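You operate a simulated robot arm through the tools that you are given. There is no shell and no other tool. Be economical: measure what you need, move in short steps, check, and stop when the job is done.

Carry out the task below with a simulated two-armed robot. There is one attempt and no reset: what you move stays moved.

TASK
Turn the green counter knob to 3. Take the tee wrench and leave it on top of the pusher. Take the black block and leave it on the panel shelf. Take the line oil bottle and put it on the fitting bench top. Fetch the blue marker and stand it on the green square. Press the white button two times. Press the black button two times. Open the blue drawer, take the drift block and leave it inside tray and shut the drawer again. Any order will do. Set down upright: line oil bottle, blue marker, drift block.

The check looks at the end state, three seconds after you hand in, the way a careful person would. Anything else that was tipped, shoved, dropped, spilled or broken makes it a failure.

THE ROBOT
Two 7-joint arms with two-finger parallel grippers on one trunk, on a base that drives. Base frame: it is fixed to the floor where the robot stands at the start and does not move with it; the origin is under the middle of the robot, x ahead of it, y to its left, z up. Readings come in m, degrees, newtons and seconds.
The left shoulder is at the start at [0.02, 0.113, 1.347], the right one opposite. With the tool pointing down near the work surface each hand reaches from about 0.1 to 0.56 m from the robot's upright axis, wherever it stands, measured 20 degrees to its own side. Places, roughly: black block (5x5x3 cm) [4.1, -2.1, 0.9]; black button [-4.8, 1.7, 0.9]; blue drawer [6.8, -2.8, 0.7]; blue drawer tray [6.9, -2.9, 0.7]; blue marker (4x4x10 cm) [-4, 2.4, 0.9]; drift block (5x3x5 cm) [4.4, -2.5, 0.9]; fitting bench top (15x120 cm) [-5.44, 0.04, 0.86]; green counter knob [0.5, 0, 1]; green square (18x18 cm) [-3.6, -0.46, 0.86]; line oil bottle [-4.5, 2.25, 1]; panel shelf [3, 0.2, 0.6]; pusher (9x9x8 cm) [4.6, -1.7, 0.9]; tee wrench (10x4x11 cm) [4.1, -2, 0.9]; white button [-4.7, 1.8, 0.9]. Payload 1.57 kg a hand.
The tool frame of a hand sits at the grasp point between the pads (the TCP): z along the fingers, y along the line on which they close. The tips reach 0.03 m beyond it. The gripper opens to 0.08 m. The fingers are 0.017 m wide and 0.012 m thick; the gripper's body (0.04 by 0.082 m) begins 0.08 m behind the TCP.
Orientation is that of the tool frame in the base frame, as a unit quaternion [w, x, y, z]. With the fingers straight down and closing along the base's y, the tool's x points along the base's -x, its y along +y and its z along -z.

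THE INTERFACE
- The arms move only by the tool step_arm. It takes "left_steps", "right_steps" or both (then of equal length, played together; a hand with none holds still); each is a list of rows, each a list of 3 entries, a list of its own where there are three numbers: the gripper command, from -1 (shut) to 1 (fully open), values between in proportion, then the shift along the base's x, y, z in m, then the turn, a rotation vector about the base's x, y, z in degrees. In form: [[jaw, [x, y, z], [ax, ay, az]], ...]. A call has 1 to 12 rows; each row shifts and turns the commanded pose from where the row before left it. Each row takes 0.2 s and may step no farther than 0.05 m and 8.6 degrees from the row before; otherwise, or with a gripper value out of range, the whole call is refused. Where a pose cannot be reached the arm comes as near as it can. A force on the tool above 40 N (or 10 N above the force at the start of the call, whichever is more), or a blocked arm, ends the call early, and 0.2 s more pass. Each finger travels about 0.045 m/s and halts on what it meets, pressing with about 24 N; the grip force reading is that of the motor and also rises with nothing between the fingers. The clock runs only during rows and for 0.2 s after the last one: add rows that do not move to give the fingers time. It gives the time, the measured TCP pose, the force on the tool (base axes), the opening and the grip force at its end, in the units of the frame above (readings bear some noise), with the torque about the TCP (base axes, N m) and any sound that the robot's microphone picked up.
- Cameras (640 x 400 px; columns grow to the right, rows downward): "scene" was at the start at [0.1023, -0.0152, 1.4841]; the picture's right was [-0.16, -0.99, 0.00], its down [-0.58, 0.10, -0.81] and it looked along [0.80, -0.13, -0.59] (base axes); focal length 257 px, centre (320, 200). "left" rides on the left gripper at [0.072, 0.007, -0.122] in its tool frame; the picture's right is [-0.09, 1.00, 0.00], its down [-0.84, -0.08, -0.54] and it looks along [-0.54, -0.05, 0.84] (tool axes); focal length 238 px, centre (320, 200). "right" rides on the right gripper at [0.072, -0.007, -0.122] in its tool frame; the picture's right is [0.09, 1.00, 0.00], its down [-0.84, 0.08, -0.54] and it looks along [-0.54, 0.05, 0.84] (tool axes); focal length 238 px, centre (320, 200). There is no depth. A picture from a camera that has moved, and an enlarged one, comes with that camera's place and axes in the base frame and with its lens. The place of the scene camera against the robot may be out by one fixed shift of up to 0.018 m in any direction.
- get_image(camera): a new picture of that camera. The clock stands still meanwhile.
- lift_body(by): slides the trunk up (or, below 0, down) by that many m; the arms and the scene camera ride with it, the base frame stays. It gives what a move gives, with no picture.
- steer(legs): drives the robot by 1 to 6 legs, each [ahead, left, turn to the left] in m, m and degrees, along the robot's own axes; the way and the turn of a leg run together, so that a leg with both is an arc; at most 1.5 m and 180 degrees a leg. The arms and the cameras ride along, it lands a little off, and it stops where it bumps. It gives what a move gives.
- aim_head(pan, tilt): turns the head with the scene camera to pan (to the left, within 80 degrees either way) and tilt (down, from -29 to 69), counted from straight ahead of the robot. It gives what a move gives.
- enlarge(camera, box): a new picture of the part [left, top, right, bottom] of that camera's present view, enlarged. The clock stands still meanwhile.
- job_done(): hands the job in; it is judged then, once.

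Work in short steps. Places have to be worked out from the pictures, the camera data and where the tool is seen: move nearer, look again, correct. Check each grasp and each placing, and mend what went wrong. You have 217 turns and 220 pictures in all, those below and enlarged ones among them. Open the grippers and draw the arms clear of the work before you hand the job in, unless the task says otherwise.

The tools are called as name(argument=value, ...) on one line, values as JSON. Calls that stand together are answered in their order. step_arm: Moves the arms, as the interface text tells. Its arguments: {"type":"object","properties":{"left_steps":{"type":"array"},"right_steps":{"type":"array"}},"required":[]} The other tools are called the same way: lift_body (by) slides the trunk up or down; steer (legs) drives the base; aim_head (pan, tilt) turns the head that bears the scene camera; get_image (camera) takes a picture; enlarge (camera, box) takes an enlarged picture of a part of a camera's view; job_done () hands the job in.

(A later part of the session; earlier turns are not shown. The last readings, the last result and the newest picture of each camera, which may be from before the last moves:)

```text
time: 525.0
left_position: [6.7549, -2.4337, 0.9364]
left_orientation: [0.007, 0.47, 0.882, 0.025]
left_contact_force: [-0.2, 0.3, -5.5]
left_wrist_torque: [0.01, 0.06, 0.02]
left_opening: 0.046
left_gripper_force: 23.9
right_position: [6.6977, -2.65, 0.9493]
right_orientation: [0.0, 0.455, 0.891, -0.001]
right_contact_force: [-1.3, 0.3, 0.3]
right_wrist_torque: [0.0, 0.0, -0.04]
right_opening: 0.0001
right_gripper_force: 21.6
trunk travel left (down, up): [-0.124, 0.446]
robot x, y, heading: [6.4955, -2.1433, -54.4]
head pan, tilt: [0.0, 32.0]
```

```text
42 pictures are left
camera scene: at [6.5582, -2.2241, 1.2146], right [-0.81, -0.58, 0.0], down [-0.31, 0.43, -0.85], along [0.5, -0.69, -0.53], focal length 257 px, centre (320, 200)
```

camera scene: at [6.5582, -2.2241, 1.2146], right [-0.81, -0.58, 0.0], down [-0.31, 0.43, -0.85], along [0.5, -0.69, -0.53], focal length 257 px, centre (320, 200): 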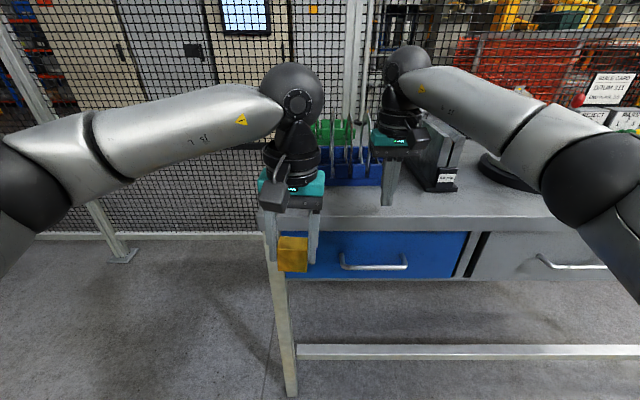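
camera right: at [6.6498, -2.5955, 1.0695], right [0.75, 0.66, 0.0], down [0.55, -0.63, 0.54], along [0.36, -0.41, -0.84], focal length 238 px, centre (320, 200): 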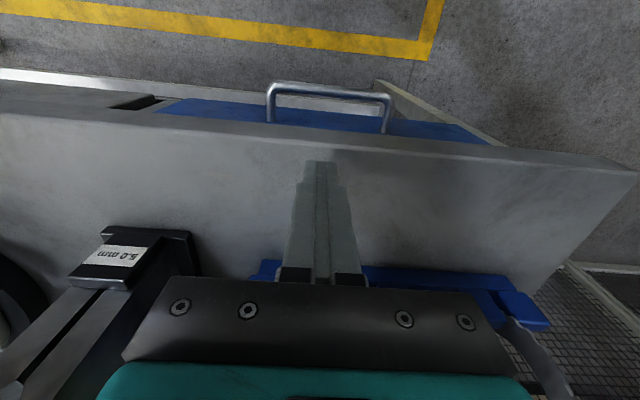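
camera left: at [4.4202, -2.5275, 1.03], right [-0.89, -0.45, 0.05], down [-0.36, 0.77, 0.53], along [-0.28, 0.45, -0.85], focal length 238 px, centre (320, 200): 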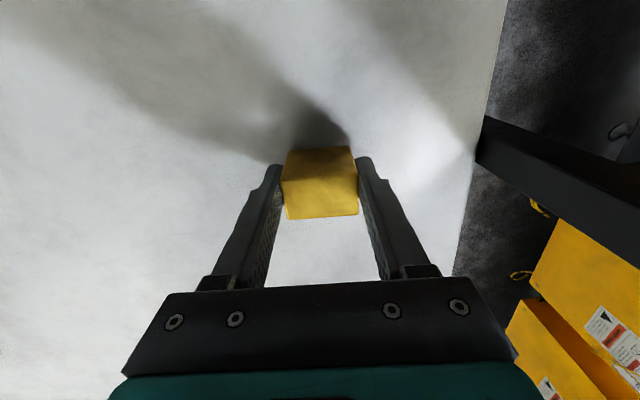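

The bench top overhangs, leaving a tight slot for vertical fingers, so I tilt the right tool 20° outward and back it up to slide in behind the bar at an angle.

step_arm(right_steps=[[-1, [-0.009, 0.0127, 0], [-6.89, -4.97, 0]], [-1, [-0.009, 0.0127, 0], [-6.89, -4.97, 0]], [-1, [-0.009, 0.0127, 0], [-2.43, -1.75, 0]], [-1, [0, 0, -0.036], [0, 0, 0]], [-1, [0, 0, -0.036], [0, 0, 0]], [-1, [0, 0, 0], [0, 0, 0]]])

get_image(camera="right")

enlarge(camera="scene", box=[310, 120, 450, 300])

```text
time: 526.4
left_position: [6.7543, -2.4349, 0.9373]
left_orientation: [0.006, 0.47, 0.882, 0.024]
left_contact_force: [-0.9, -0.4, -5.1]
left_wrist_torque: [0.03, 0.03, -0.04]
left_opening: 0.0456
left_gripper_force: 24.1
right_position: [6.6701, -2.6103, 0.8771]
right_orientation: [0.154, 0.449, 0.876, -0.08]
right_contact_force: [0.4, 0.2, 0.4]
right_wrist_torque: [0.03, -0.01, -0.01]
right_opening: 0.0
right_gripper_force: 21.3
trunk travel left (down, up): [-0.124, 0.446]
robot x, y, heading: [6.493, -2.1433, -54.3]
head pan, tilt: [0.0, 32.0]
```

```text
41 pictures are left
camera right: at [6.6012, -2.5266, 0.9664], right [0.76, 0.65, -0.03], down [0.41, -0.44, 0.8], along [0.5, -0.62, -0.6], focal length 238 px, centre (320, 200)
```

right: 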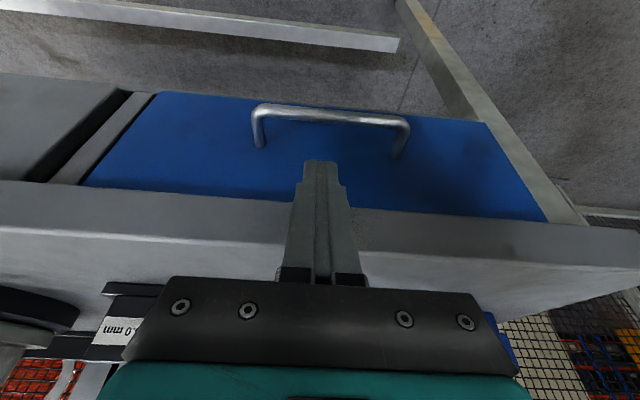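

```text
2.22 times, centred on (380, 210) of scene
camera zoom: at [6.5582, -2.224, 1.2146], right [-0.81, -0.58, 0.0], down [-0.31, 0.43, -0.85], along [0.5, -0.69, -0.53], focal length 571 px, centre (187, 178)
```

zoom: 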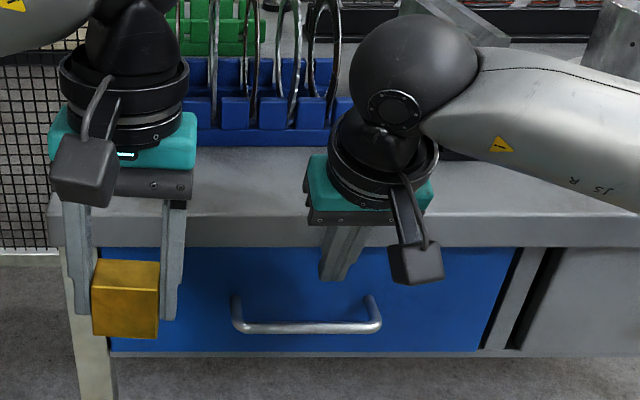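

Bar confirmed at (6.689, −2.623, 0.767). I slide the fingers along their axis down behind the bar.

step_arm(right_steps=[[-1, [0.0053, -0.0074, -0.023], [0, 0, 0]], [-1, [0.0053, -0.0074, -0.023], [0, 0, 0]], [-1, [0.0053, -0.0074, -0.023], [0, 0, 0]], [-1, [0.0053, -0.0074, -0.023], [0, 0, 0]], [-1, [0, 0, 0], [0, 0, 0]]])

get_image(camera="right")

enlarge(camera="scene", box=[320, 180, 440, 300])

```text
time: 527.3
left_position: [6.7533, -2.4334, 0.9356]
left_orientation: [0.007, 0.47, 0.883, 0.025]
left_contact_force: [0.1, -0.3, -5.7]
left_wrist_torque: [0.03, 0.05, 0.0]
left_opening: 0.0463
left_gripper_force: 24.5
right_position: [6.6899, -2.6359, 0.8141]
right_orientation: [0.163, 0.448, 0.875, -0.081]
right_contact_force: [-7.2, 9.1, 12.7]
right_wrist_torque: [-0.98, -0.46, -0.24]
right_opening: 0.0
right_gripper_force: 21.6
trunk travel left (down, up): [-0.124, 0.446]
robot x, y, heading: [6.4982, -2.1369, -54.2]
head pan, tilt: [0.0, 32.0]
stopped in row 4 (right hand): the force on the tool passed its limit at 48 N (the readings are from after the stop); the commanded pose is now the measured one
```

```text
39 pictures are left
camera right: at [6.6191, -2.5516, 0.9003], right [0.76, 0.65, -0.03], down [0.4, -0.43, 0.81], along [0.51, -0.62, -0.59], focal length 238 px, centre (320, 200)
```

right: 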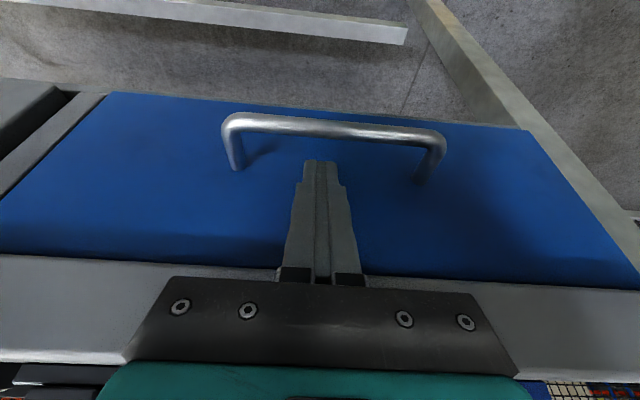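

```text
3.33 times, centred on (380, 240) of scene
camera zoom: at [6.557, -2.2224, 1.2149], right [-0.81, -0.58, 0.0], down [-0.31, 0.43, -0.85], along [0.49, -0.69, -0.53], focal length 857 px, centre (120, 67)
```

zoom: 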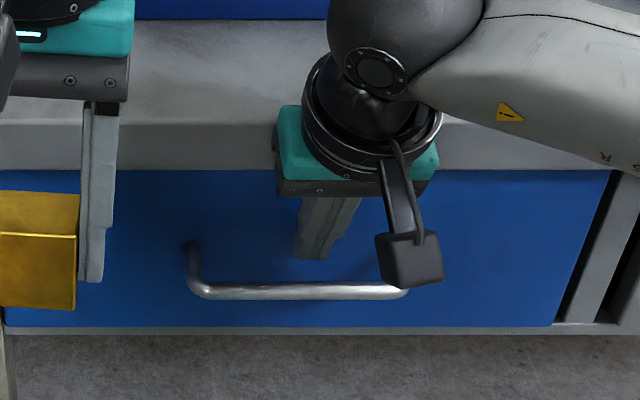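

The hand touched (likely the palm on the bench edge). I back out, increase the tilt to 33° so the palm stays clear, and slide in again gently.

step_arm(right_steps=[[-1, [-0.007, 0.0097, 0.03], [0, 0, 0]], [-1, [-0.007, 0.0097, 0], [-6.89, -4.97, 0]], [-1, [-0.0064, 0.0089, -0.007], [-3.65, -2.63, 0]], [-1, [0, 0, 0], [0, 0, 0]]])

step_arm(right_steps=[[-1, [0.0048, -0.0067, -0.0125], [0, 0, 0]], [-1, [0.0048, -0.0067, -0.0125], [0, 0, 0]], [-1, [0.0048, -0.0067, -0.0125], [0, 0, 0]], [-1, [0.0048, -0.0067, -0.0125], [0, 0, 0]], [-1, [0, 0, 0], [0, 0, 0]]])

get_image(camera="right")

enlarge(camera="scene", box=[320, 180, 440, 300])

```text
time: 528.3
left_position: [6.7547, -2.4347, 0.9369]
left_orientation: [0.008, 0.47, 0.882, 0.026]
left_contact_force: [0.0, -0.2, -5.6]
left_wrist_torque: [0.06, 0.03, -0.02]
left_opening: 0.046
left_gripper_force: 23.8
right_position: [6.6708, -2.6093, 0.8323]
right_orientation: [0.258, 0.437, 0.852, -0.131]
right_contact_force: [0.3, 0.3, 0.8]
right_wrist_torque: [0.0, 0.04, 0.0]
right_opening: 0.0001
right_gripper_force: 21.1
trunk travel left (down, up): [-0.124, 0.446]
robot x, y, heading: [6.4961, -2.1418, -54.4]
head pan, tilt: [0.0, 32.0]
```

```text
time: 529.5
left_position: [6.7546, -2.435, 0.9361]
left_orientation: [0.007, 0.47, 0.882, 0.025]
left_contact_force: [0.3, -0.3, -5.0]
left_wrist_torque: [0.03, -0.03, 0.0]
left_opening: 0.0456
left_gripper_force: 24.4
right_position: [6.689, -2.6357, 0.7816]
right_orientation: [0.259, 0.437, 0.851, -0.132]
right_contact_force: [0.8, -0.4, -0.4]
right_wrist_torque: [0.0, -0.02, -0.02]
right_opening: 0.0002
right_gripper_force: 21.1
trunk travel left (down, up): [-0.124, 0.446]
robot x, y, heading: [6.4962, -2.1406, -54.3]
head pan, tilt: [0.0, 32.0]
```

```text
37 pictures are left
camera right: at [6.6094, -2.5375, 0.8425], right [0.76, 0.64, -0.05], down [0.29, -0.28, 0.92], along [0.58, -0.71, -0.4], focal length 238 px, centre (320, 200)
```

right: 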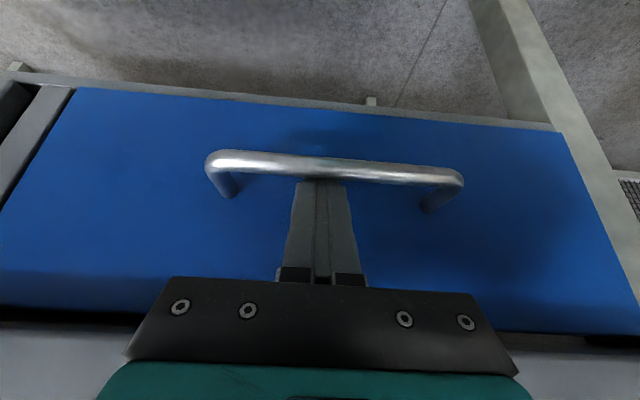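

```text
3.33 times, centred on (380, 240) of scene
camera zoom: at [6.558, -2.224, 1.2146], right [-0.81, -0.58, 0.0], down [-0.31, 0.43, -0.85], along [0.49, -0.69, -0.53], focal length 857 px, centre (120, 67)
```

zoom: 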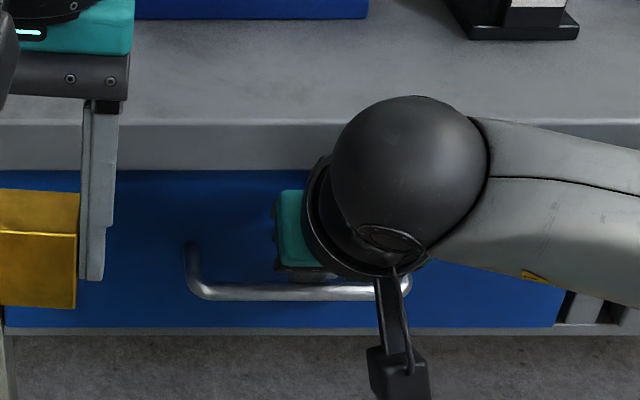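

The fingertips are behind the bar. I pull by driving the base back, first 8 cm.

steer(legs=[[-0.08, 0, 0]])

get_image(camera="scene")

```text
time: 530.5
left_position: [6.7073, -2.3709, 0.9359]
left_orientation: [0.007, 0.471, 0.882, 0.025]
left_contact_force: [0.2, 1.3, -4.3]
left_wrist_torque: [0.01, 0.0, 0.0]
left_opening: 0.0462
left_gripper_force: 23.6
right_position: [6.6427, -2.5717, 0.783]
right_orientation: [0.258, 0.437, 0.851, -0.131]
right_contact_force: [0.1, 0.1, -0.5]
right_wrist_torque: [0.01, -0.01, -0.01]
right_opening: 0.0
right_gripper_force: 21.3
trunk travel left (down, up): [-0.124, 0.446]
robot x, y, heading: [6.4451, -2.0771, -54.5]
head pan, tilt: [0.0, 32.0]
```

```text
35 pictures are left
camera scene: at [6.5119, -2.1599, 1.2146], right [-0.81, -0.58, 0.0], down [-0.31, 0.43, -0.85], along [0.49, -0.69, -0.53], focal length 257 px, centre (320, 200)
```

scene: 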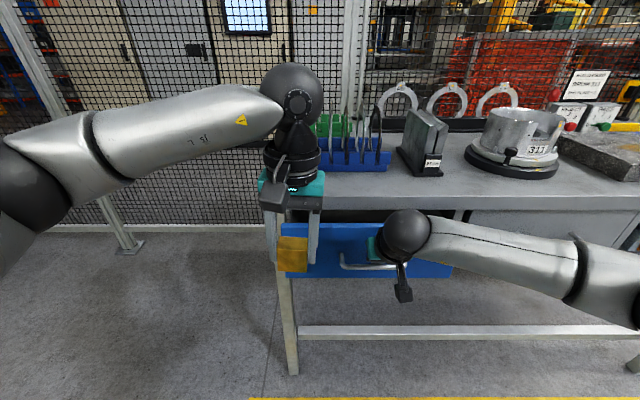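

The drawer opens easily. I pull a further 16 cm.

steer(legs=[[-0.16, 0, 0]])

get_image(camera="scene")

```text
time: 532.0
left_position: [6.618, -2.2413, 0.9376]
left_orientation: [0.008, 0.468, 0.883, 0.026]
left_contact_force: [-0.3, 0.5, -5.2]
left_wrist_torque: [0.02, 0.02, 0.02]
left_opening: 0.0456
left_gripper_force: 23.3
right_position: [6.5529, -2.4432, 0.7833]
right_orientation: [0.259, 0.436, 0.852, -0.131]
right_contact_force: [-0.4, -0.1, -0.3]
right_wrist_torque: [-0.03, 0.0, -0.01]
right_opening: 0.0
right_gripper_force: 21.1
trunk travel left (down, up): [-0.124, 0.446]
robot x, y, heading: [6.3574, -1.9509, -54.1]
head pan, tilt: [0.0, 32.0]
```

```text
34 pictures are left
camera scene: at [6.4198, -2.0312, 1.2147], right [-0.81, -0.59, 0.0], down [-0.31, 0.43, -0.85], along [0.5, -0.69, -0.53], focal length 257 px, centre (320, 200)
```

scene: 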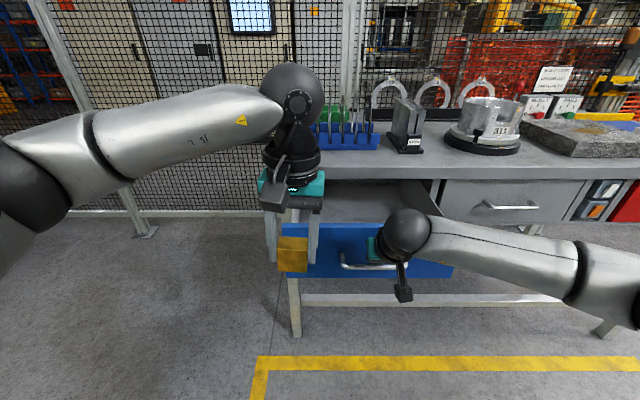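

The drawer is open ~24 cm. I withdraw the right fingers along their axis, then raise and move that hand aside.

step_arm(right_steps=[[-1, [0.002, -0.0028, 0], [0, 0, 0]], [-1, [-0.008, 0.011, 0.021], [0, 0, 0]], [-1, [-0.008, 0.011, 0.021], [0, 0, 0]], [-1, [-0.008, 0.011, 0.021], [0, 0, 0]], [-1, [-0.01, 0.014, 0.03], [0, 0, 0]], [-1, [-0.02, 0.0, 0.04], [0, 0, 0]], [-1, [-0.03, -0.01, 0.035], [0, 0, 0]], [-1, [-0.03, -0.015, 0.02], [0, 0, 0]], [-1, [-0.03, -0.015, 0], [0, 0, 0]]])

lift_body(by=0.1)

aim_head(pan=0, tilt=45)

get_image(camera="scene")

```text
time: 534.0
left_position: [6.6167, -2.2419, 0.9369]
left_orientation: [0.008, 0.469, 0.883, 0.026]
left_contact_force: [0.6, 0.3, -5.4]
left_wrist_torque: [0.02, 0.0, 0.0]
left_opening: 0.0458
left_gripper_force: 23.9
right_position: [6.4098, -2.44, 0.9693]
right_orientation: [0.259, 0.435, 0.852, -0.131]
right_contact_force: [-0.1, 0.0, -0.1]
right_wrist_torque: [-0.05, 0.05, 0.02]
right_opening: 0.0
right_gripper_force: 21.3
trunk travel left (down, up): [-0.124, 0.446]
robot x, y, heading: [6.3577, -1.952, -54.5]
head pan, tilt: [0.0, 32.0]
```

```text
time: 535.3
left_position: [6.617, -2.2429, 1.0363]
left_orientation: [0.007, 0.468, 0.883, 0.027]
left_contact_force: [-0.5, 0.2, -5.4]
left_wrist_torque: [0.0, 0.0, 0.0]
left_opening: 0.0461
left_gripper_force: 23.9
right_position: [6.4117, -2.4405, 1.0684]
right_orientation: [0.259, 0.436, 0.852, -0.13]
right_contact_force: [-0.6, -0.2, -1.2]
right_wrist_torque: [0.01, 0.03, -0.02]
right_opening: 0.0
right_gripper_force: 21.4
trunk travel left (down, up): [-0.224, 0.346]
robot x, y, heading: [6.3558, -1.9514, -54.2]
head pan, tilt: [0.0, 32.0]
```

```text
time: 536.0
left_position: [6.6182, -2.2416, 1.0358]
left_orientation: [0.007, 0.469, 0.883, 0.026]
left_contact_force: [0.8, 0.4, -5.2]
left_wrist_torque: [-0.03, 0.05, 0.01]
left_opening: 0.0458
left_gripper_force: 23.7
right_position: [6.4112, -2.441, 1.0688]
right_orientation: [0.26, 0.435, 0.852, -0.131]
right_contact_force: [-0.2, 1.0, -0.3]
right_wrist_torque: [0.02, -0.03, 0.03]
right_opening: 0.0
right_gripper_force: 21.2
trunk travel left (down, up): [-0.224, 0.346]
robot x, y, heading: [6.3579, -1.9519, -54.3]
head pan, tilt: [0.0, 45.0]
```

```text
33 pictures are left
camera scene: at [6.4152, -2.0249, 1.2952], right [-0.81, -0.59, 0.0], down [-0.41, 0.57, -0.71], along [0.41, -0.57, -0.71], focal length 257 px, centre (320, 200)
```

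scene: 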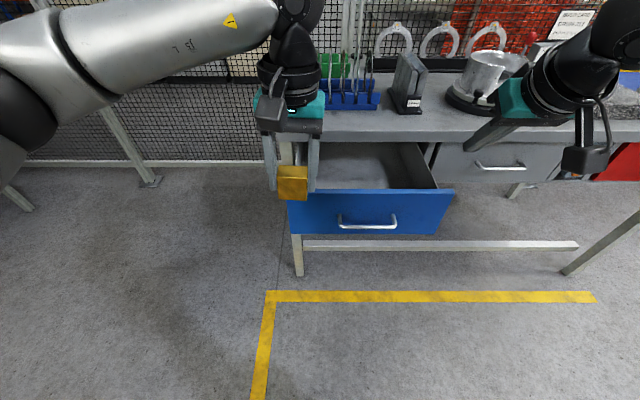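

The drawer interior is open in front of the bench edge. I shift the base right 0.1 m and ahead 0.12 m to bring the left hand in reach, then check with the left camera.

steer(legs=[[0, -0.1, 0], [0.12, 0, 0]])

get_image(camera="left")

get_image(camera="scene")

```text
time: 538.0
left_position: [6.6055, -2.3971, 1.0353]
left_orientation: [0.006, 0.469, 0.883, 0.026]
left_contact_force: [0.4, -0.1, -5.1]
left_wrist_torque: [0.01, 0.05, 0.01]
left_opening: 0.0457
left_gripper_force: 23.6
right_position: [6.3993, -2.5942, 1.0694]
right_orientation: [0.259, 0.434, 0.853, -0.13]
right_contact_force: [-0.8, -0.8, 0.2]
right_wrist_torque: [0.02, 0.0, 0.01]
right_opening: 0.0002
right_gripper_force: 20.7
trunk travel left (down, up): [-0.224, 0.346]
robot x, y, heading: [6.3412, -2.1035, -54.1]
head pan, tilt: [0.0, 45.0]
```

```text
32 pictures are left
camera left: at [6.5669, -2.3379, 1.1594], right [0.88, 0.48, 0.05], down [0.39, -0.76, 0.53], along [0.29, -0.44, -0.85], focal length 238 px, centre (320, 200)
```

left: 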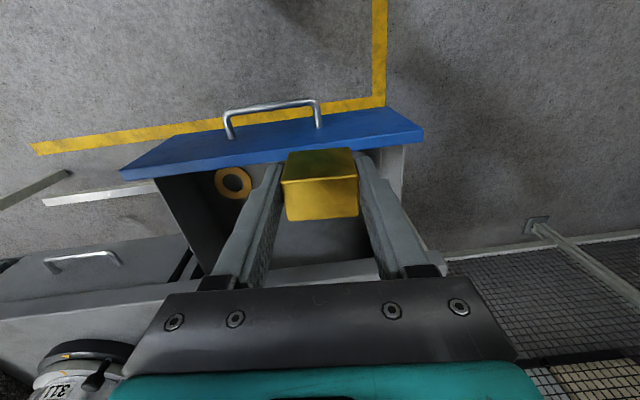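

```text
31 pictures are left
camera scene: at [6.4036, -2.18, 1.295], right [-0.81, -0.59, 0.0], down [-0.42, 0.57, -0.71], along [0.41, -0.57, -0.71], focal length 257 px, centre (320, 200)
```

scene: 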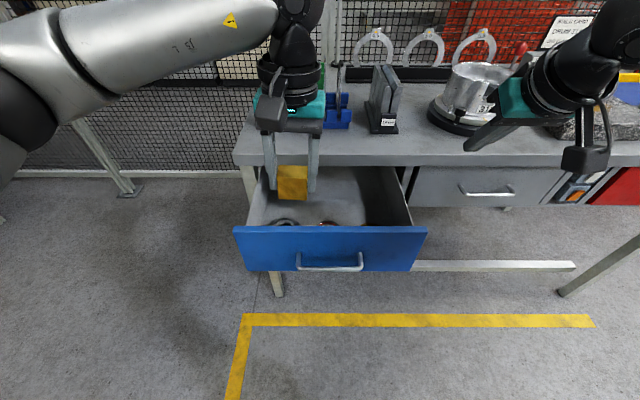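

There are some small parts near the drawer front. I zoom to choose a free spot.

enlarge(camera="scene", box=[230, 150, 430, 250])

```text
3.20 times, centred on (330, 200) of scene
camera zoom: at [6.4036, -2.18, 1.295], right [-0.81, -0.59, 0.0], down [-0.42, 0.57, -0.71], along [0.41, -0.57, -0.71], focal length 823 px, centre (288, 200)
```

zoom: 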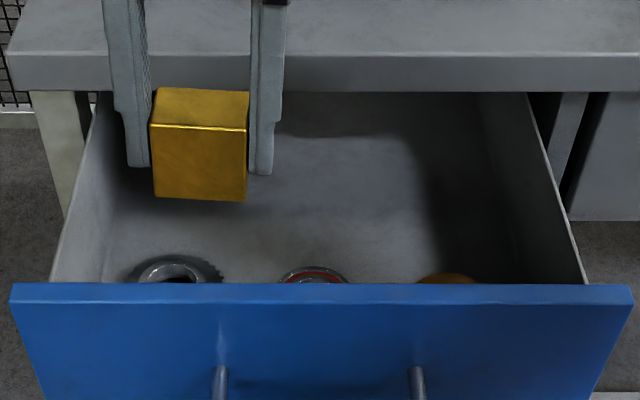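

Three rings lie just behind the drawer front (back edge ≈0.566 m ahead). I'll set the block behind them, at 0.60 m ahead: first move over that spot at height.

step_arm(left_steps=[[-1, [0.024, -0.0338, 0], [0, 0, 0]], [-1, [0.024, -0.0338, 0], [0, 0, 0]], [-1, [0.024, -0.0338, 0], [0, 0, 0]], [-1, [0.024, -0.0338, 0], [0, 0, 0]], [-1, [0.024, -0.0338, 0], [0, 0, 0]], [-1, [0, 0, 0], [0, 0, 0]]])

lift_body(by=-0.1)

get_image(camera="left")

get_image(camera="scene")

```text
time: 539.4
left_position: [6.7144, -2.5269, 1.0281]
left_orientation: [0.008, 0.469, 0.883, 0.026]
left_contact_force: [0.3, 0.5, -5.1]
left_wrist_torque: [0.0, 0.01, 0.02]
left_opening: 0.0457
left_gripper_force: 24.0
left hand out of reach, approached as far as the arm can: row 5
right_position: [6.3978, -2.5954, 1.0702]
right_orientation: [0.259, 0.435, 0.853, -0.13]
right_contact_force: [0.1, 0.2, 0.1]
right_wrist_torque: [0.0, 0.01, 0.0]
right_opening: 0.0
right_gripper_force: 21.8
trunk travel left (down, up): [-0.224, 0.346]
robot x, y, heading: [6.3443, -2.1042, -54.1]
head pan, tilt: [0.0, 45.0]
```

```text
time: 540.7
left_position: [6.715, -2.5261, 0.9277]
left_orientation: [0.008, 0.469, 0.883, 0.025]
left_contact_force: [-0.1, -0.2, -4.9]
left_wrist_torque: [0.01, 0.03, -0.02]
left_opening: 0.046
left_gripper_force: 23.9
right_position: [6.3992, -2.5955, 0.97]
right_orientation: [0.259, 0.435, 0.852, -0.131]
right_contact_force: [0.3, 0.1, 0.8]
right_wrist_torque: [-0.02, 0.01, -0.01]
right_opening: 0.0
right_gripper_force: 21.9
trunk travel left (down, up): [-0.124, 0.446]
robot x, y, heading: [6.3422, -2.1057, -54.3]
head pan, tilt: [0.0, 45.0]
```

```text
29 pictures are left
camera left: at [6.6764, -2.4672, 1.0512], right [0.88, 0.48, 0.05], down [0.39, -0.76, 0.53], along [0.29, -0.44, -0.85], focal length 238 px, centre (320, 200)
```

left: 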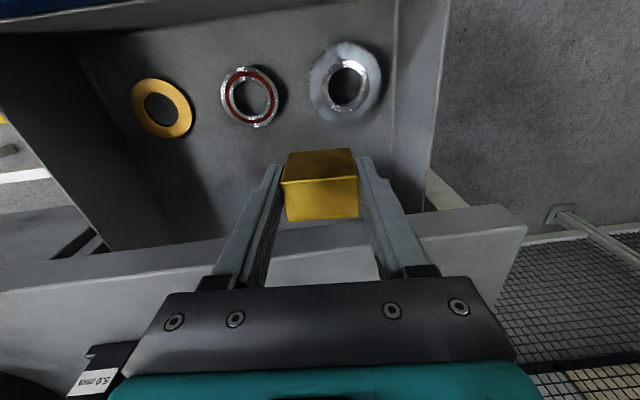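

```text
28 pictures are left
camera scene: at [6.4031, -2.1792, 1.1952], right [-0.81, -0.59, 0.0], down [-0.41, 0.57, -0.71], along [0.41, -0.57, -0.71], focal length 257 px, centre (320, 200)
```

scene: 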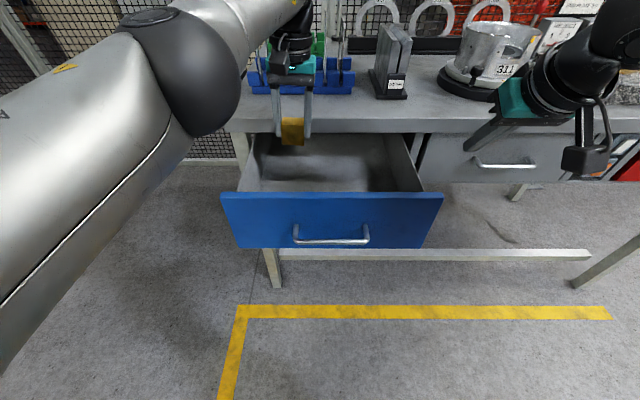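

I see the rings clearly; moving 4 cm further ahead to (6.738, −2.558) clears them. Then I lower with the trunk.

step_arm(left_steps=[[-1, [0.012, -0.016, 0], [0, 0, 0]], [-1, [0.012, -0.016, 0], [0, 0, 0]], [-1, [0, 0, 0], [0, 0, 0]]])

lift_body(by=-0.1)

get_image(camera="left")

```text
time: 541.5
left_position: [6.7152, -2.5262, 0.927]
left_orientation: [0.007, 0.469, 0.883, 0.026]
left_contact_force: [-0.8, -0.9, -4.6]
left_wrist_torque: [0.03, -0.01, -0.03]
left_opening: 0.0458
left_gripper_force: 23.6
left hand out of reach, approached as far as the arm can: row 1, 2
right_position: [6.4005, -2.5952, 0.9695]
right_orientation: [0.259, 0.435, 0.852, -0.13]
right_contact_force: [-0.8, 0.5, -0.1]
right_wrist_torque: [0.02, 0.03, 0.0]
right_opening: 0.0
right_gripper_force: 20.9
trunk travel left (down, up): [-0.124, 0.446]
robot x, y, heading: [6.3396, -2.1049, -54.1]
head pan, tilt: [0.0, 45.0]
```

```text
time: 542.9
left_position: [6.7149, -2.5262, 0.8269]
left_orientation: [0.007, 0.468, 0.883, 0.025]
left_contact_force: [-0.1, -0.2, -6.0]
left_wrist_torque: [0.02, 0.01, -0.02]
left_opening: 0.0457
left_gripper_force: 23.8
right_position: [6.3988, -2.5949, 0.8701]
right_orientation: [0.26, 0.434, 0.853, -0.13]
right_contact_force: [-0.7, -0.5, -0.4]
right_wrist_torque: [-0.01, -0.01, -0.02]
right_opening: 0.0
right_gripper_force: 21.4
trunk travel left (down, up): [-0.024, 0.546]
robot x, y, heading: [6.3421, -2.1016, -54.4]
head pan, tilt: [0.0, 45.0]
```

```text
27 pictures are left
camera left: at [6.6763, -2.4672, 0.9511], right [0.88, 0.48, 0.05], down [0.39, -0.76, 0.53], along [0.29, -0.44, -0.85], focal length 238 px, centre (320, 200)
```

left: 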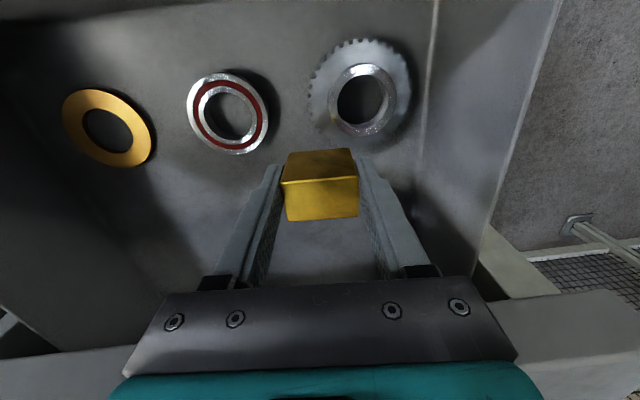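

The arm is at its tool-down limit, so I raise the right hand a little and creep the base 4.5 cm ahead.

step_arm(right_steps=[[-1, [-0.01, 0.01, 0.035], [0, 0, 0]], [-1, [-0.01, 0.01, 0.035], [0, 0, 0]], [-1, [0, 0, 0], [0, 0, 0]]])

steer(legs=[[0.045, 0, 0]])

get_image(camera="left")

```text
time: 543.7
left_position: [6.7154, -2.5259, 0.8277]
left_orientation: [0.008, 0.468, 0.883, 0.026]
left_contact_force: [0.6, -0.2, -5.6]
left_wrist_torque: [0.06, 0.01, 0.0]
left_opening: 0.0456
left_gripper_force: 23.6
right_position: [6.3803, -2.5753, 0.9387]
right_orientation: [0.259, 0.434, 0.853, -0.13]
right_contact_force: [-0.5, 0.7, -0.1]
right_wrist_torque: [-0.01, -0.02, 0.0]
right_opening: 0.0
right_gripper_force: 21.1
trunk travel left (down, up): [-0.024, 0.546]
robot x, y, heading: [6.3433, -2.1054, -54.1]
head pan, tilt: [0.0, 45.0]
```

```text
time: 544.6
left_position: [6.7411, -2.5624, 0.8276]
left_orientation: [0.006, 0.467, 0.884, 0.026]
left_contact_force: [0.1, 0.2, -5.7]
left_wrist_torque: [0.04, 0.03, -0.01]
left_opening: 0.0457
left_gripper_force: 24.2
right_position: [6.4058, -2.6111, 0.9377]
right_orientation: [0.259, 0.434, 0.853, -0.13]
right_contact_force: [-0.2, -0.3, 0.0]
right_wrist_torque: [-0.03, 0.03, 0.02]
right_opening: 0.0001
right_gripper_force: 21.1
trunk travel left (down, up): [-0.024, 0.546]
robot x, y, heading: [6.371, -2.1425, -54.4]
head pan, tilt: [0.0, 45.0]
```

```text
26 pictures are left
camera left: at [6.7028, -2.5034, 0.9509], right [0.88, 0.48, 0.05], down [0.39, -0.76, 0.53], along [0.29, -0.44, -0.85], focal length 238 px, centre (320, 200)
```

left: 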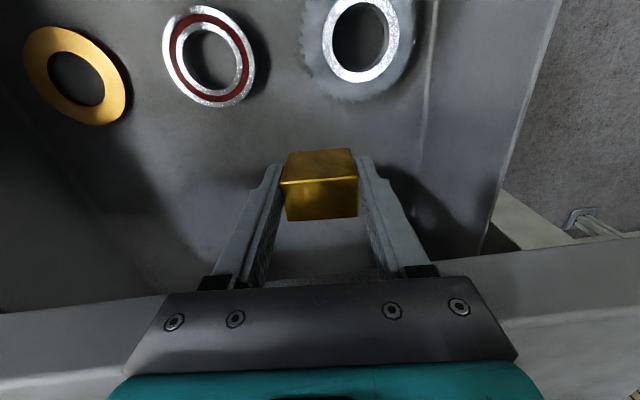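

Position is clear of the rings. I lower the block stepwise to the drawer floor.

step_arm(left_steps=[[-1, [0, 0, -0.018], [0, 0, 0]], [-1, [0, 0, -0.018], [0, 0, 0]], [-1, [0, 0, 0], [0, 0, 0]]])

step_arm(left_steps=[[-1, [0, 0, -0.006], [0, 0, 0]], [-1, [0, 0, -0.006], [0, 0, 0]], [-1, [0, 0, 0], [0, 0, 0]]])

get_image(camera="left")

```text
time: 545.1
left_position: [6.744, -2.5653, 0.8205]
left_orientation: [0.019, 0.469, 0.883, 0.015]
left_contact_force: [-1.3, 4.1, 11.1]
left_wrist_torque: [-0.82, -0.12, -0.08]
left_opening: 0.046
left_gripper_force: 23.8
right_position: [6.4063, -2.6094, 0.9395]
right_orientation: [0.259, 0.435, 0.852, -0.131]
right_contact_force: [0.0, 0.6, -0.3]
right_wrist_torque: [-0.01, 0.01, 0.01]
right_opening: 0.0
right_gripper_force: 20.8
trunk travel left (down, up): [-0.024, 0.546]
robot x, y, heading: [6.3728, -2.1372, -54.0]
head pan, tilt: [0.0, 45.0]
stopped in row 2 (left hand): the force on the tool passed its limit at 54 N (the readings are from after the stop); the commanded pose is now the measured one
```

```text
time: 545.6
left_position: [6.7424, -2.5681, 0.8188]
left_orientation: [0.025, 0.468, 0.883, 0.01]
left_contact_force: [-1.2, 3.9, 9.7]
left_wrist_torque: [-0.83, -0.1, -0.07]
left_opening: 0.0458
left_gripper_force: 24.0
right_position: [6.4047, -2.6103, 0.9379]
right_orientation: [0.26, 0.434, 0.853, -0.13]
right_contact_force: [0.0, -0.4, 0.4]
right_wrist_torque: [-0.03, 0.06, 0.01]
right_opening: 0.0
right_gripper_force: 21.0
trunk travel left (down, up): [-0.024, 0.546]
robot x, y, heading: [6.3694, -2.1371, -54.0]
head pan, tilt: [0.0, 45.0]
stopped in row 2 (left hand): the force on the tool passed its limit at 43 N (the readings are from after the stop); the commanded pose is now the measured one
```

```text
25 pictures are left
camera left: at [6.7026, -2.5041, 0.9394], right [0.87, 0.48, 0.04], down [0.38, -0.73, 0.57], along [0.31, -0.48, -0.82], focal length 238 px, centre (320, 200)
```

left: 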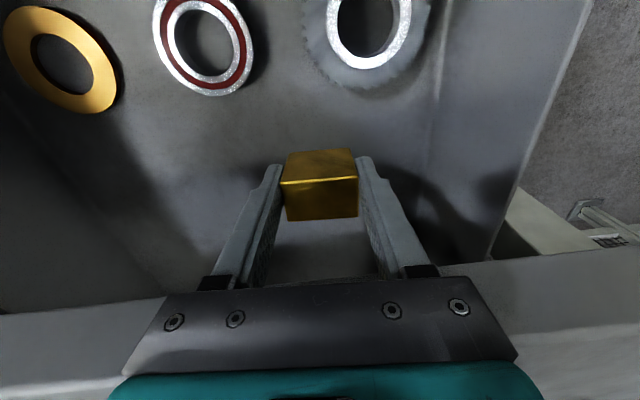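

The palm touched the bench edge. The gap between the grey and red rings gives room nearer to me: I lift 3 cm, restore the tilt, and shift to (6.721, −2.558).

step_arm(left_steps=[[-1, [-0.004, 0.002, 0.02], [0, 0, 0]], [-1, [-0.006, 0.003, 0.012], [2.23, 1.6, 0]], [-1, [-0.006, 0.003, 0], [0, 0, 0]], [-1, [-0.005, 0.002, 0], [0, 0, 0]], [-1, [0, 0, 0], [0, 0, 0]]])

get_image(camera="left")

```text
time: 546.8
left_position: [6.7208, -2.5565, 0.8494]
left_orientation: [0.002, 0.468, 0.884, 0.021]
left_contact_force: [-0.1, -0.3, -4.9]
left_wrist_torque: [0.01, 0.0, 0.0]
left_opening: 0.0457
left_gripper_force: 24.0
left hand out of reach, approached as far as the arm can: row 2
right_position: [6.4059, -2.613, 0.9379]
right_orientation: [0.259, 0.435, 0.853, -0.131]
right_contact_force: [-0.2, -0.3, 0.7]
right_wrist_torque: [0.02, -0.02, -0.02]
right_opening: 0.0
right_gripper_force: 21.3
trunk travel left (down, up): [-0.024, 0.546]
robot x, y, heading: [6.3719, -2.1427, -54.2]
head pan, tilt: [0.0, 45.0]
```

```text
24 pictures are left
camera left: at [6.684, -2.4962, 0.9729], right [0.88, 0.48, 0.04], down [0.39, -0.76, 0.52], along [0.28, -0.44, -0.85], focal length 238 px, centre (320, 200)
```

left: 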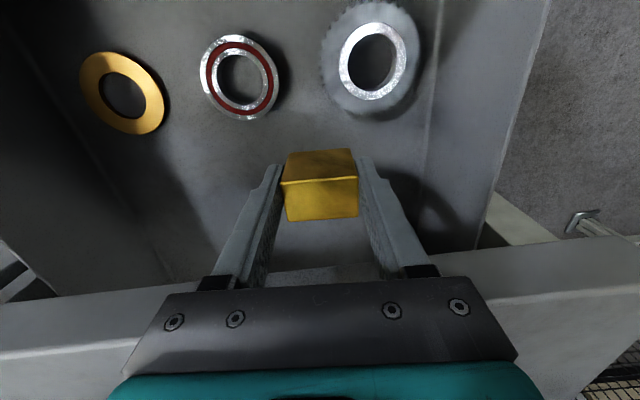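

Lower carefully again here.

step_arm(left_steps=[[-1, [0, 0, -0.015], [0, 0, 0]], [-1, [0, 0, -0.015], [0, 0, 0]], [-1, [0, 0, -0.015], [0, 0, 0]], [-1, [0, 0, -0.012], [0, 0, 0]], [-1, [0, 0, 0], [0, 0, 0]]])

step_arm(left_steps=[[-1, [0, 0, -0.006], [0, 0, 0]], [-1, [0, 0, -0.006], [0, 0, 0]], [-1, [0, 0, 0], [0, 0, 0]]])

get_image(camera="left")

```text
time: 548.0
left_position: [6.723, -2.555, 0.7912]
left_orientation: [0.002, 0.469, 0.883, 0.022]
left_contact_force: [0.3, 0.2, -5.8]
left_wrist_torque: [0.06, -0.01, 0.01]
left_opening: 0.046
left_gripper_force: 24.2
right_position: [6.406, -2.6118, 0.9386]
right_orientation: [0.259, 0.435, 0.853, -0.13]
right_contact_force: [0.9, 0.6, -0.8]
right_wrist_torque: [-0.02, 0.04, 0.02]
right_opening: 0.0001
right_gripper_force: 21.0
trunk travel left (down, up): [-0.024, 0.546]
robot x, y, heading: [6.369, -2.1391, -53.8]
head pan, tilt: [0.0, 45.0]
```

```text
time: 548.8
left_position: [6.7206, -2.557, 0.78]
left_orientation: [0.002, 0.469, 0.883, 0.022]
left_contact_force: [-0.1, -0.2, -5.3]
left_wrist_torque: [0.04, 0.02, -0.01]
left_opening: 0.0457
left_gripper_force: 24.5
right_position: [6.4064, -2.6111, 0.938]
right_orientation: [0.259, 0.435, 0.853, -0.13]
right_contact_force: [-0.8, -0.6, -0.6]
right_wrist_torque: [0.0, 0.03, 0.02]
right_opening: 0.0
right_gripper_force: 21.1
trunk travel left (down, up): [-0.024, 0.546]
robot x, y, heading: [6.3678, -2.1351, -54.0]
head pan, tilt: [0.0, 45.0]
```

```text
23 pictures are left
camera left: at [6.6842, -2.497, 0.9036], right [0.88, 0.48, 0.04], down [0.39, -0.76, 0.52], along [0.28, -0.44, -0.85], focal length 238 px, centre (320, 200)
```

left: 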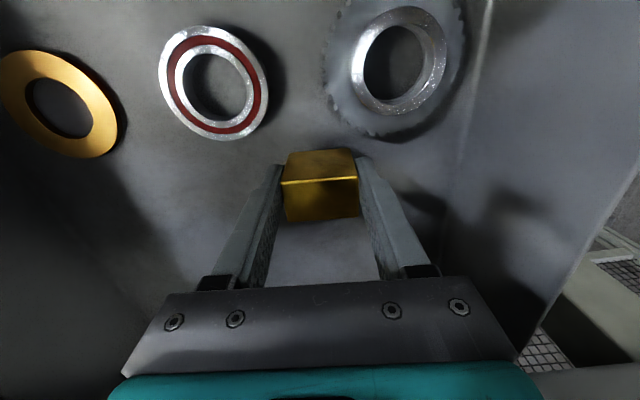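

No contact now; I go on to the floor.

step_arm(left_steps=[[-1, [0, 0, -0.006], [0, 0, 0]], [-1, [0, 0, -0.006], [0, 0, 0]], [-1, [0, 0, 0], [0, 0, 0]]])

step_arm(left_steps=[[-1, [0, 0, -0.006], [0, 0, 0]], [-1, [0, 0, 0], [0, 0, 0]]])

step_arm(left_steps=[[-1, [0, 0, -0.005], [0, 0, 0]], [-1, [0, 0, 0], [0, 0, 0]]])

step_arm(left_steps=[[-1, [0, 0, -0.005], [0, 0, 0]], [-1, [0, 0, 0], [0, 0, 0]]])

```text
time: 549.6
left_position: [6.7225, -2.5557, 0.7682]
left_orientation: [0.001, 0.469, 0.883, 0.022]
left_contact_force: [-0.5, 0.1, -5.2]
left_wrist_torque: [0.05, 0.05, -0.02]
left_opening: 0.046
left_gripper_force: 23.9
right_position: [6.4052, -2.611, 0.9387]
right_orientation: [0.259, 0.435, 0.852, -0.13]
right_contact_force: [-0.3, 0.6, 0.5]
right_wrist_torque: [-0.02, 0.02, 0.02]
right_opening: 0.0
right_gripper_force: 21.2
trunk travel left (down, up): [-0.024, 0.546]
robot x, y, heading: [6.3691, -2.1416, -54.2]
head pan, tilt: [0.0, 45.0]
```

```text
time: 550.2
left_position: [6.7223, -2.5559, 0.7621]
left_orientation: [0.001, 0.468, 0.884, 0.022]
left_contact_force: [0.3, 0.0, -4.9]
left_wrist_torque: [0.04, 0.02, -0.02]
left_opening: 0.0457
left_gripper_force: 23.5
right_position: [6.4067, -2.6107, 0.9382]
right_orientation: [0.259, 0.435, 0.852, -0.13]
right_contact_force: [-0.2, 0.2, -0.3]
right_wrist_torque: [-0.01, 0.02, 0.05]
right_opening: 0.0
right_gripper_force: 21.0
trunk travel left (down, up): [-0.024, 0.546]
robot x, y, heading: [6.3681, -2.1374, -54.2]
head pan, tilt: [0.0, 45.0]
```

```text
time: 550.8
left_position: [6.7224, -2.5567, 0.7572]
left_orientation: [0.002, 0.468, 0.883, 0.022]
left_contact_force: [0.4, -0.1, -4.7]
left_wrist_torque: [0.03, 0.03, 0.01]
left_opening: 0.0457
left_gripper_force: 24.1
right_position: [6.4064, -2.6116, 0.9386]
right_orientation: [0.259, 0.434, 0.853, -0.13]
right_contact_force: [-1.7, 0.6, -0.6]
right_wrist_torque: [-0.01, 0.04, 0.0]
right_opening: 0.0001
right_gripper_force: 21.5
trunk travel left (down, up): [-0.024, 0.546]
robot x, y, heading: [6.3678, -2.1408, -53.9]
head pan, tilt: [0.0, 45.0]
```

```text
time: 551.4
left_position: [6.7234, -2.5558, 0.7527]
left_orientation: [0.003, 0.469, 0.883, 0.02]
left_contact_force: [0.1, 0.5, 2.3]
left_wrist_torque: [-0.13, 0.07, -0.06]
left_opening: 0.046
left_gripper_force: 24.1
right_position: [6.4062, -2.6113, 0.9388]
right_orientation: [0.258, 0.435, 0.853, -0.13]
right_contact_force: [0.2, -0.1, 0.2]
right_wrist_torque: [-0.02, 0.01, 0.0]
right_opening: 0.0
right_gripper_force: 21.4
trunk travel left (down, up): [-0.024, 0.546]
robot x, y, heading: [6.3708, -2.1393, -54.0]
head pan, tilt: [0.0, 45.0]
```

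The block touches the floor. I open slightly (to ~58 mm), then lift straight out.

step_arm(left_steps=[[0.2, [0, 0, 0], [0, 0, 0]], [0.4, [0, 0, 0], [0, 0, 0]], [0.4, [0, 0, 0], [0, 0, 0]], [0.4, [0, 0, 0.02], [0, 0, 0]], [0.4, [0, 0, 0.03], [0, 0, 0]], [0.4, [0, 0, 0.035], [0, 0, 0]], [0.4, [0, 0, 0.035], [0, 0, 0]], [0.4, [0, 0, 0.035], [0, 0, 0]], [0.4, [-0.01, 0.014, 0.03], [0, 0, 0]], [0.4, [-0.02, 0.028, 0.02], [0, 0, 0]]])

get_image(camera="left")

```text
time: 553.6
left_position: [6.6925, -2.5138, 0.9582]
left_orientation: [0.002, 0.468, 0.883, 0.021]
left_contact_force: [-0.7, -0.3, 1.3]
left_wrist_torque: [-0.01, 0.01, -0.01]
left_opening: 0.0563
left_gripper_force: 0.0
right_position: [6.4064, -2.6121, 0.9386]
right_orientation: [0.259, 0.435, 0.853, -0.13]
right_contact_force: [0.6, -0.8, 1.0]
right_wrist_torque: [-0.02, 0.0, 0.0]
right_opening: 0.0
right_gripper_force: 21.3
trunk travel left (down, up): [-0.024, 0.546]
robot x, y, heading: [6.3681, -2.1402, -54.0]
head pan, tilt: [0.0, 45.0]
```

```text
22 pictures are left
camera left: at [6.6552, -2.4544, 1.0818], right [0.87, 0.48, 0.04], down [0.39, -0.75, 0.52], along [0.28, -0.44, -0.85], focal length 238 px, centre (320, 200)
```

left: 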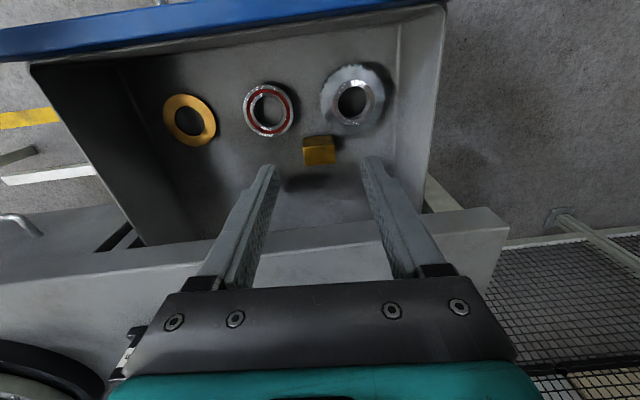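

The drift block stands in the drawer behind the rings. To shut: I close the left fingers, back the base 0.2 m, and lower the fingers in front of the handle bar.

steer(legs=[[-0.2, 0, 0]])

step_arm(left_steps=[[-1, [-0.016, -0.012, 0], [0, 0, 0]], [-1, [-0.016, -0.012, -0.03], [0, 0, 0]], [-1, [0, 0, -0.035], [0, 0, 0]], [-1, [0, 0, -0.04], [0, 0, 0]], [-1, [0, 0, -0.04], [0, 0, 0]], [-1, [0, 0, -0.04], [0, 0, 0]], [-1, [0, 0, 0], [0, 0, 0]]])

get_image(camera="scene")

get_image(camera="left")

```text
time: 555.2
left_position: [6.5724, -2.3464, 0.9576]
left_orientation: [0.001, 0.468, 0.884, 0.021]
left_contact_force: [-0.9, 0.9, 0.0]
left_wrist_torque: [0.0, -0.05, -0.01]
left_opening: 0.056
left_gripper_force: 0.1
right_position: [6.2853, -2.4447, 0.9379]
right_orientation: [0.259, 0.434, 0.853, -0.13]
right_contact_force: [1.5, 0.1, 0.0]
right_wrist_torque: [-0.02, 0.01, 0.04]
right_opening: 0.0
right_gripper_force: 21.5
trunk travel left (down, up): [-0.024, 0.546]
robot x, y, heading: [6.2511, -1.9733, -53.9]
head pan, tilt: [0.0, 45.0]
```

```text
time: 556.8
left_position: [6.5419, -2.3719, 0.7704]
left_orientation: [0.002, 0.467, 0.884, 0.021]
left_contact_force: [-0.5, 0.4, -1.3]
left_wrist_torque: [0.02, 0.0, 0.0]
left_opening: 0.0
left_gripper_force: 21.2
right_position: [6.2848, -2.4436, 0.9383]
right_orientation: [0.259, 0.434, 0.853, -0.13]
right_contact_force: [0.5, 0.1, 0.3]
right_wrist_torque: [0.01, -0.01, -0.01]
right_opening: 0.0003
right_gripper_force: 21.9
trunk travel left (down, up): [-0.024, 0.546]
robot x, y, heading: [6.247, -1.9739, -53.9]
head pan, tilt: [0.0, 45.0]
```

```text
21 pictures are left
camera scene: at [6.3081, -2.0482, 1.0952], right [-0.81, -0.59, 0.0], down [-0.42, 0.57, -0.71], along [0.42, -0.57, -0.71], focal length 257 px, centre (320, 200)
```

scene: 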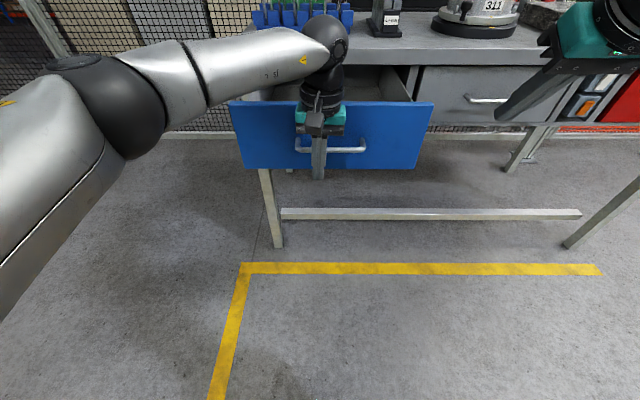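

```text
20 pictures are left
camera left: at [6.5034, -2.3115, 0.8943], right [0.88, 0.48, 0.04], down [0.39, -0.75, 0.52], along [0.28, -0.44, -0.85], focal length 238 px, centre (320, 200)
```

left: 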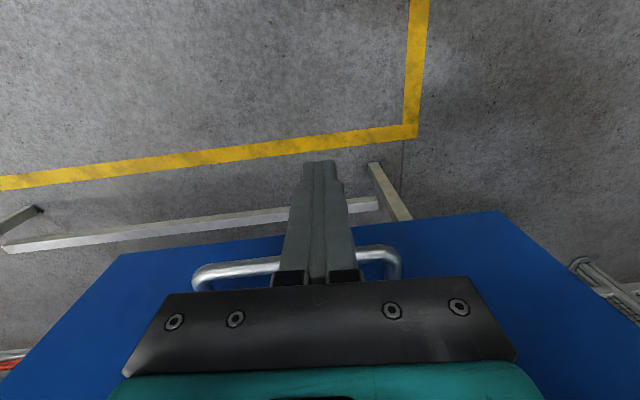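

The fingers are in front of the bar. I push by driving forward gently, first 0.15 m.

steer(legs=[[0.05, 0, 0], [0.1, 0, 0]])

get_image(camera="scene")

```text
time: 558.5
left_position: [6.6299, -2.4919, 0.7701]
left_orientation: [0.002, 0.468, 0.883, 0.022]
left_contact_force: [0.5, 0.1, 0.4]
left_wrist_torque: [-0.01, 0.01, 0.02]
left_opening: 0.0
left_gripper_force: 21.3
right_position: [6.3732, -2.567, 0.9383]
right_orientation: [0.259, 0.435, 0.852, -0.13]
right_contact_force: [0.4, 0.4, -0.2]
right_wrist_torque: [-0.05, -0.02, 0.03]
right_opening: 0.0
right_gripper_force: 21.4
trunk travel left (down, up): [-0.024, 0.546]
robot x, y, heading: [6.3328, -2.1003, -54.1]
head pan, tilt: [0.0, 45.0]
```

```text
19 pictures are left
camera scene: at [6.3968, -2.1704, 1.0951], right [-0.81, -0.59, 0.0], down [-0.42, 0.57, -0.71], along [0.41, -0.57, -0.71], focal length 257 px, centre (320, 200)
```

scene: 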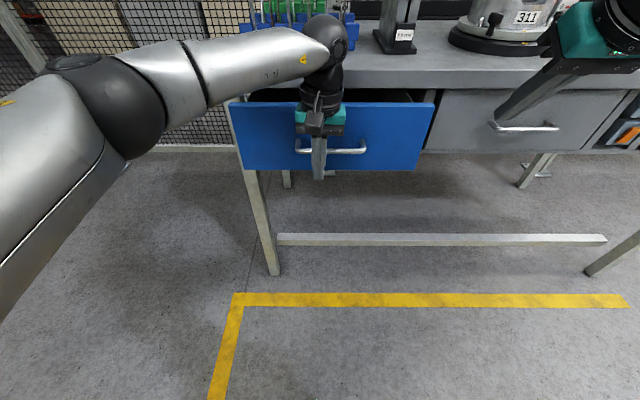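

It closes smoothly. I push 9 cm more, then back off slightly and tilt the tool 17° so the palm clears the bench edge for the last bit.

steer(legs=[[0.09, 0, 0], [-0.03, 0, 0]])

step_arm(left_steps=[[-1, [0, 0, 0], [-6.89, -4.97, 0]], [-1, [0, 0, 0], [-6.89, -4.97, 0]], [-1, [0, 0, 0], [0, 0, 0]]])

steer(legs=[[0.05, 0, 0]])

get_image(camera="scene")

```text
time: 560.0
left_position: [6.6653, -2.5409, 0.7717]
left_orientation: [0.001, 0.468, 0.884, 0.022]
left_contact_force: [-1.4, 1.4, 1.6]
left_wrist_torque: [0.03, 0.0, 0.05]
left_opening: 0.0002
left_gripper_force: 21.3
right_position: [6.4094, -2.6146, 0.9378]
right_orientation: [0.26, 0.434, 0.853, -0.13]
right_contact_force: [0.6, -0.3, 0.1]
right_wrist_torque: [0.04, 0.02, 0.0]
right_opening: 0.0
right_gripper_force: 21.3
trunk travel left (down, up): [-0.024, 0.546]
robot x, y, heading: [6.3689, -2.1459, -54.1]
head pan, tilt: [0.0, 45.0]
```

```text
time: 560.8
left_position: [6.6652, -2.5405, 0.7718]
left_orientation: [0.134, 0.461, 0.876, -0.045]
left_contact_force: [-0.3, -0.6, 0.0]
left_wrist_torque: [-0.02, 0.0, 0.0]
left_opening: 0.0
left_gripper_force: 21.6
right_position: [6.4087, -2.6149, 0.9378]
right_orientation: [0.259, 0.434, 0.853, -0.13]
right_contact_force: [0.2, 0.1, 0.8]
right_wrist_torque: [0.01, 0.02, 0.0]
right_opening: 0.0001
right_gripper_force: 21.1
trunk travel left (down, up): [-0.024, 0.546]
robot x, y, heading: [6.3738, -2.144, -53.9]
head pan, tilt: [0.0, 45.0]
```

```text
time: 561.7
left_position: [6.6934, -2.5812, 0.7712]
left_orientation: [0.135, 0.461, 0.876, -0.045]
left_contact_force: [-0.1, 0.8, -0.1]
left_wrist_torque: [-0.01, 0.0, 0.02]
left_opening: 0.0
left_gripper_force: 21.1
right_position: [6.4378, -2.6531, 0.9384]
right_orientation: [0.259, 0.435, 0.852, -0.13]
right_contact_force: [-0.3, -0.5, -0.3]
right_wrist_torque: [-0.04, 0.02, -0.03]
right_opening: 0.0
right_gripper_force: 21.5
trunk travel left (down, up): [-0.024, 0.546]
robot x, y, heading: [6.4029, -2.1851, -54.2]
head pan, tilt: [0.0, 45.0]
```

```text
18 pictures are left
camera scene: at [6.4608, -2.2586, 1.0951], right [-0.81, -0.59, 0.0], down [-0.42, 0.57, -0.71], along [0.41, -0.57, -0.71], focal length 257 px, centre (320, 200)
```

scene: 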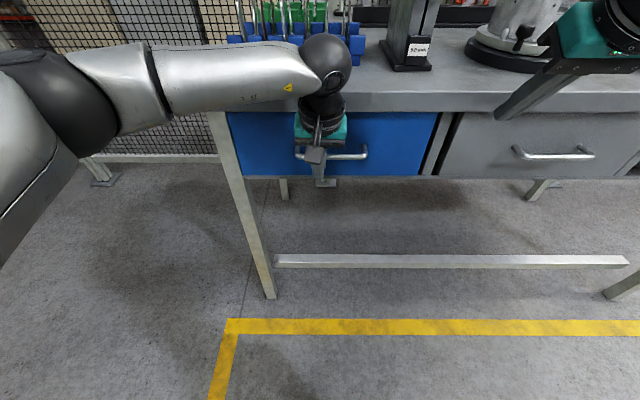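

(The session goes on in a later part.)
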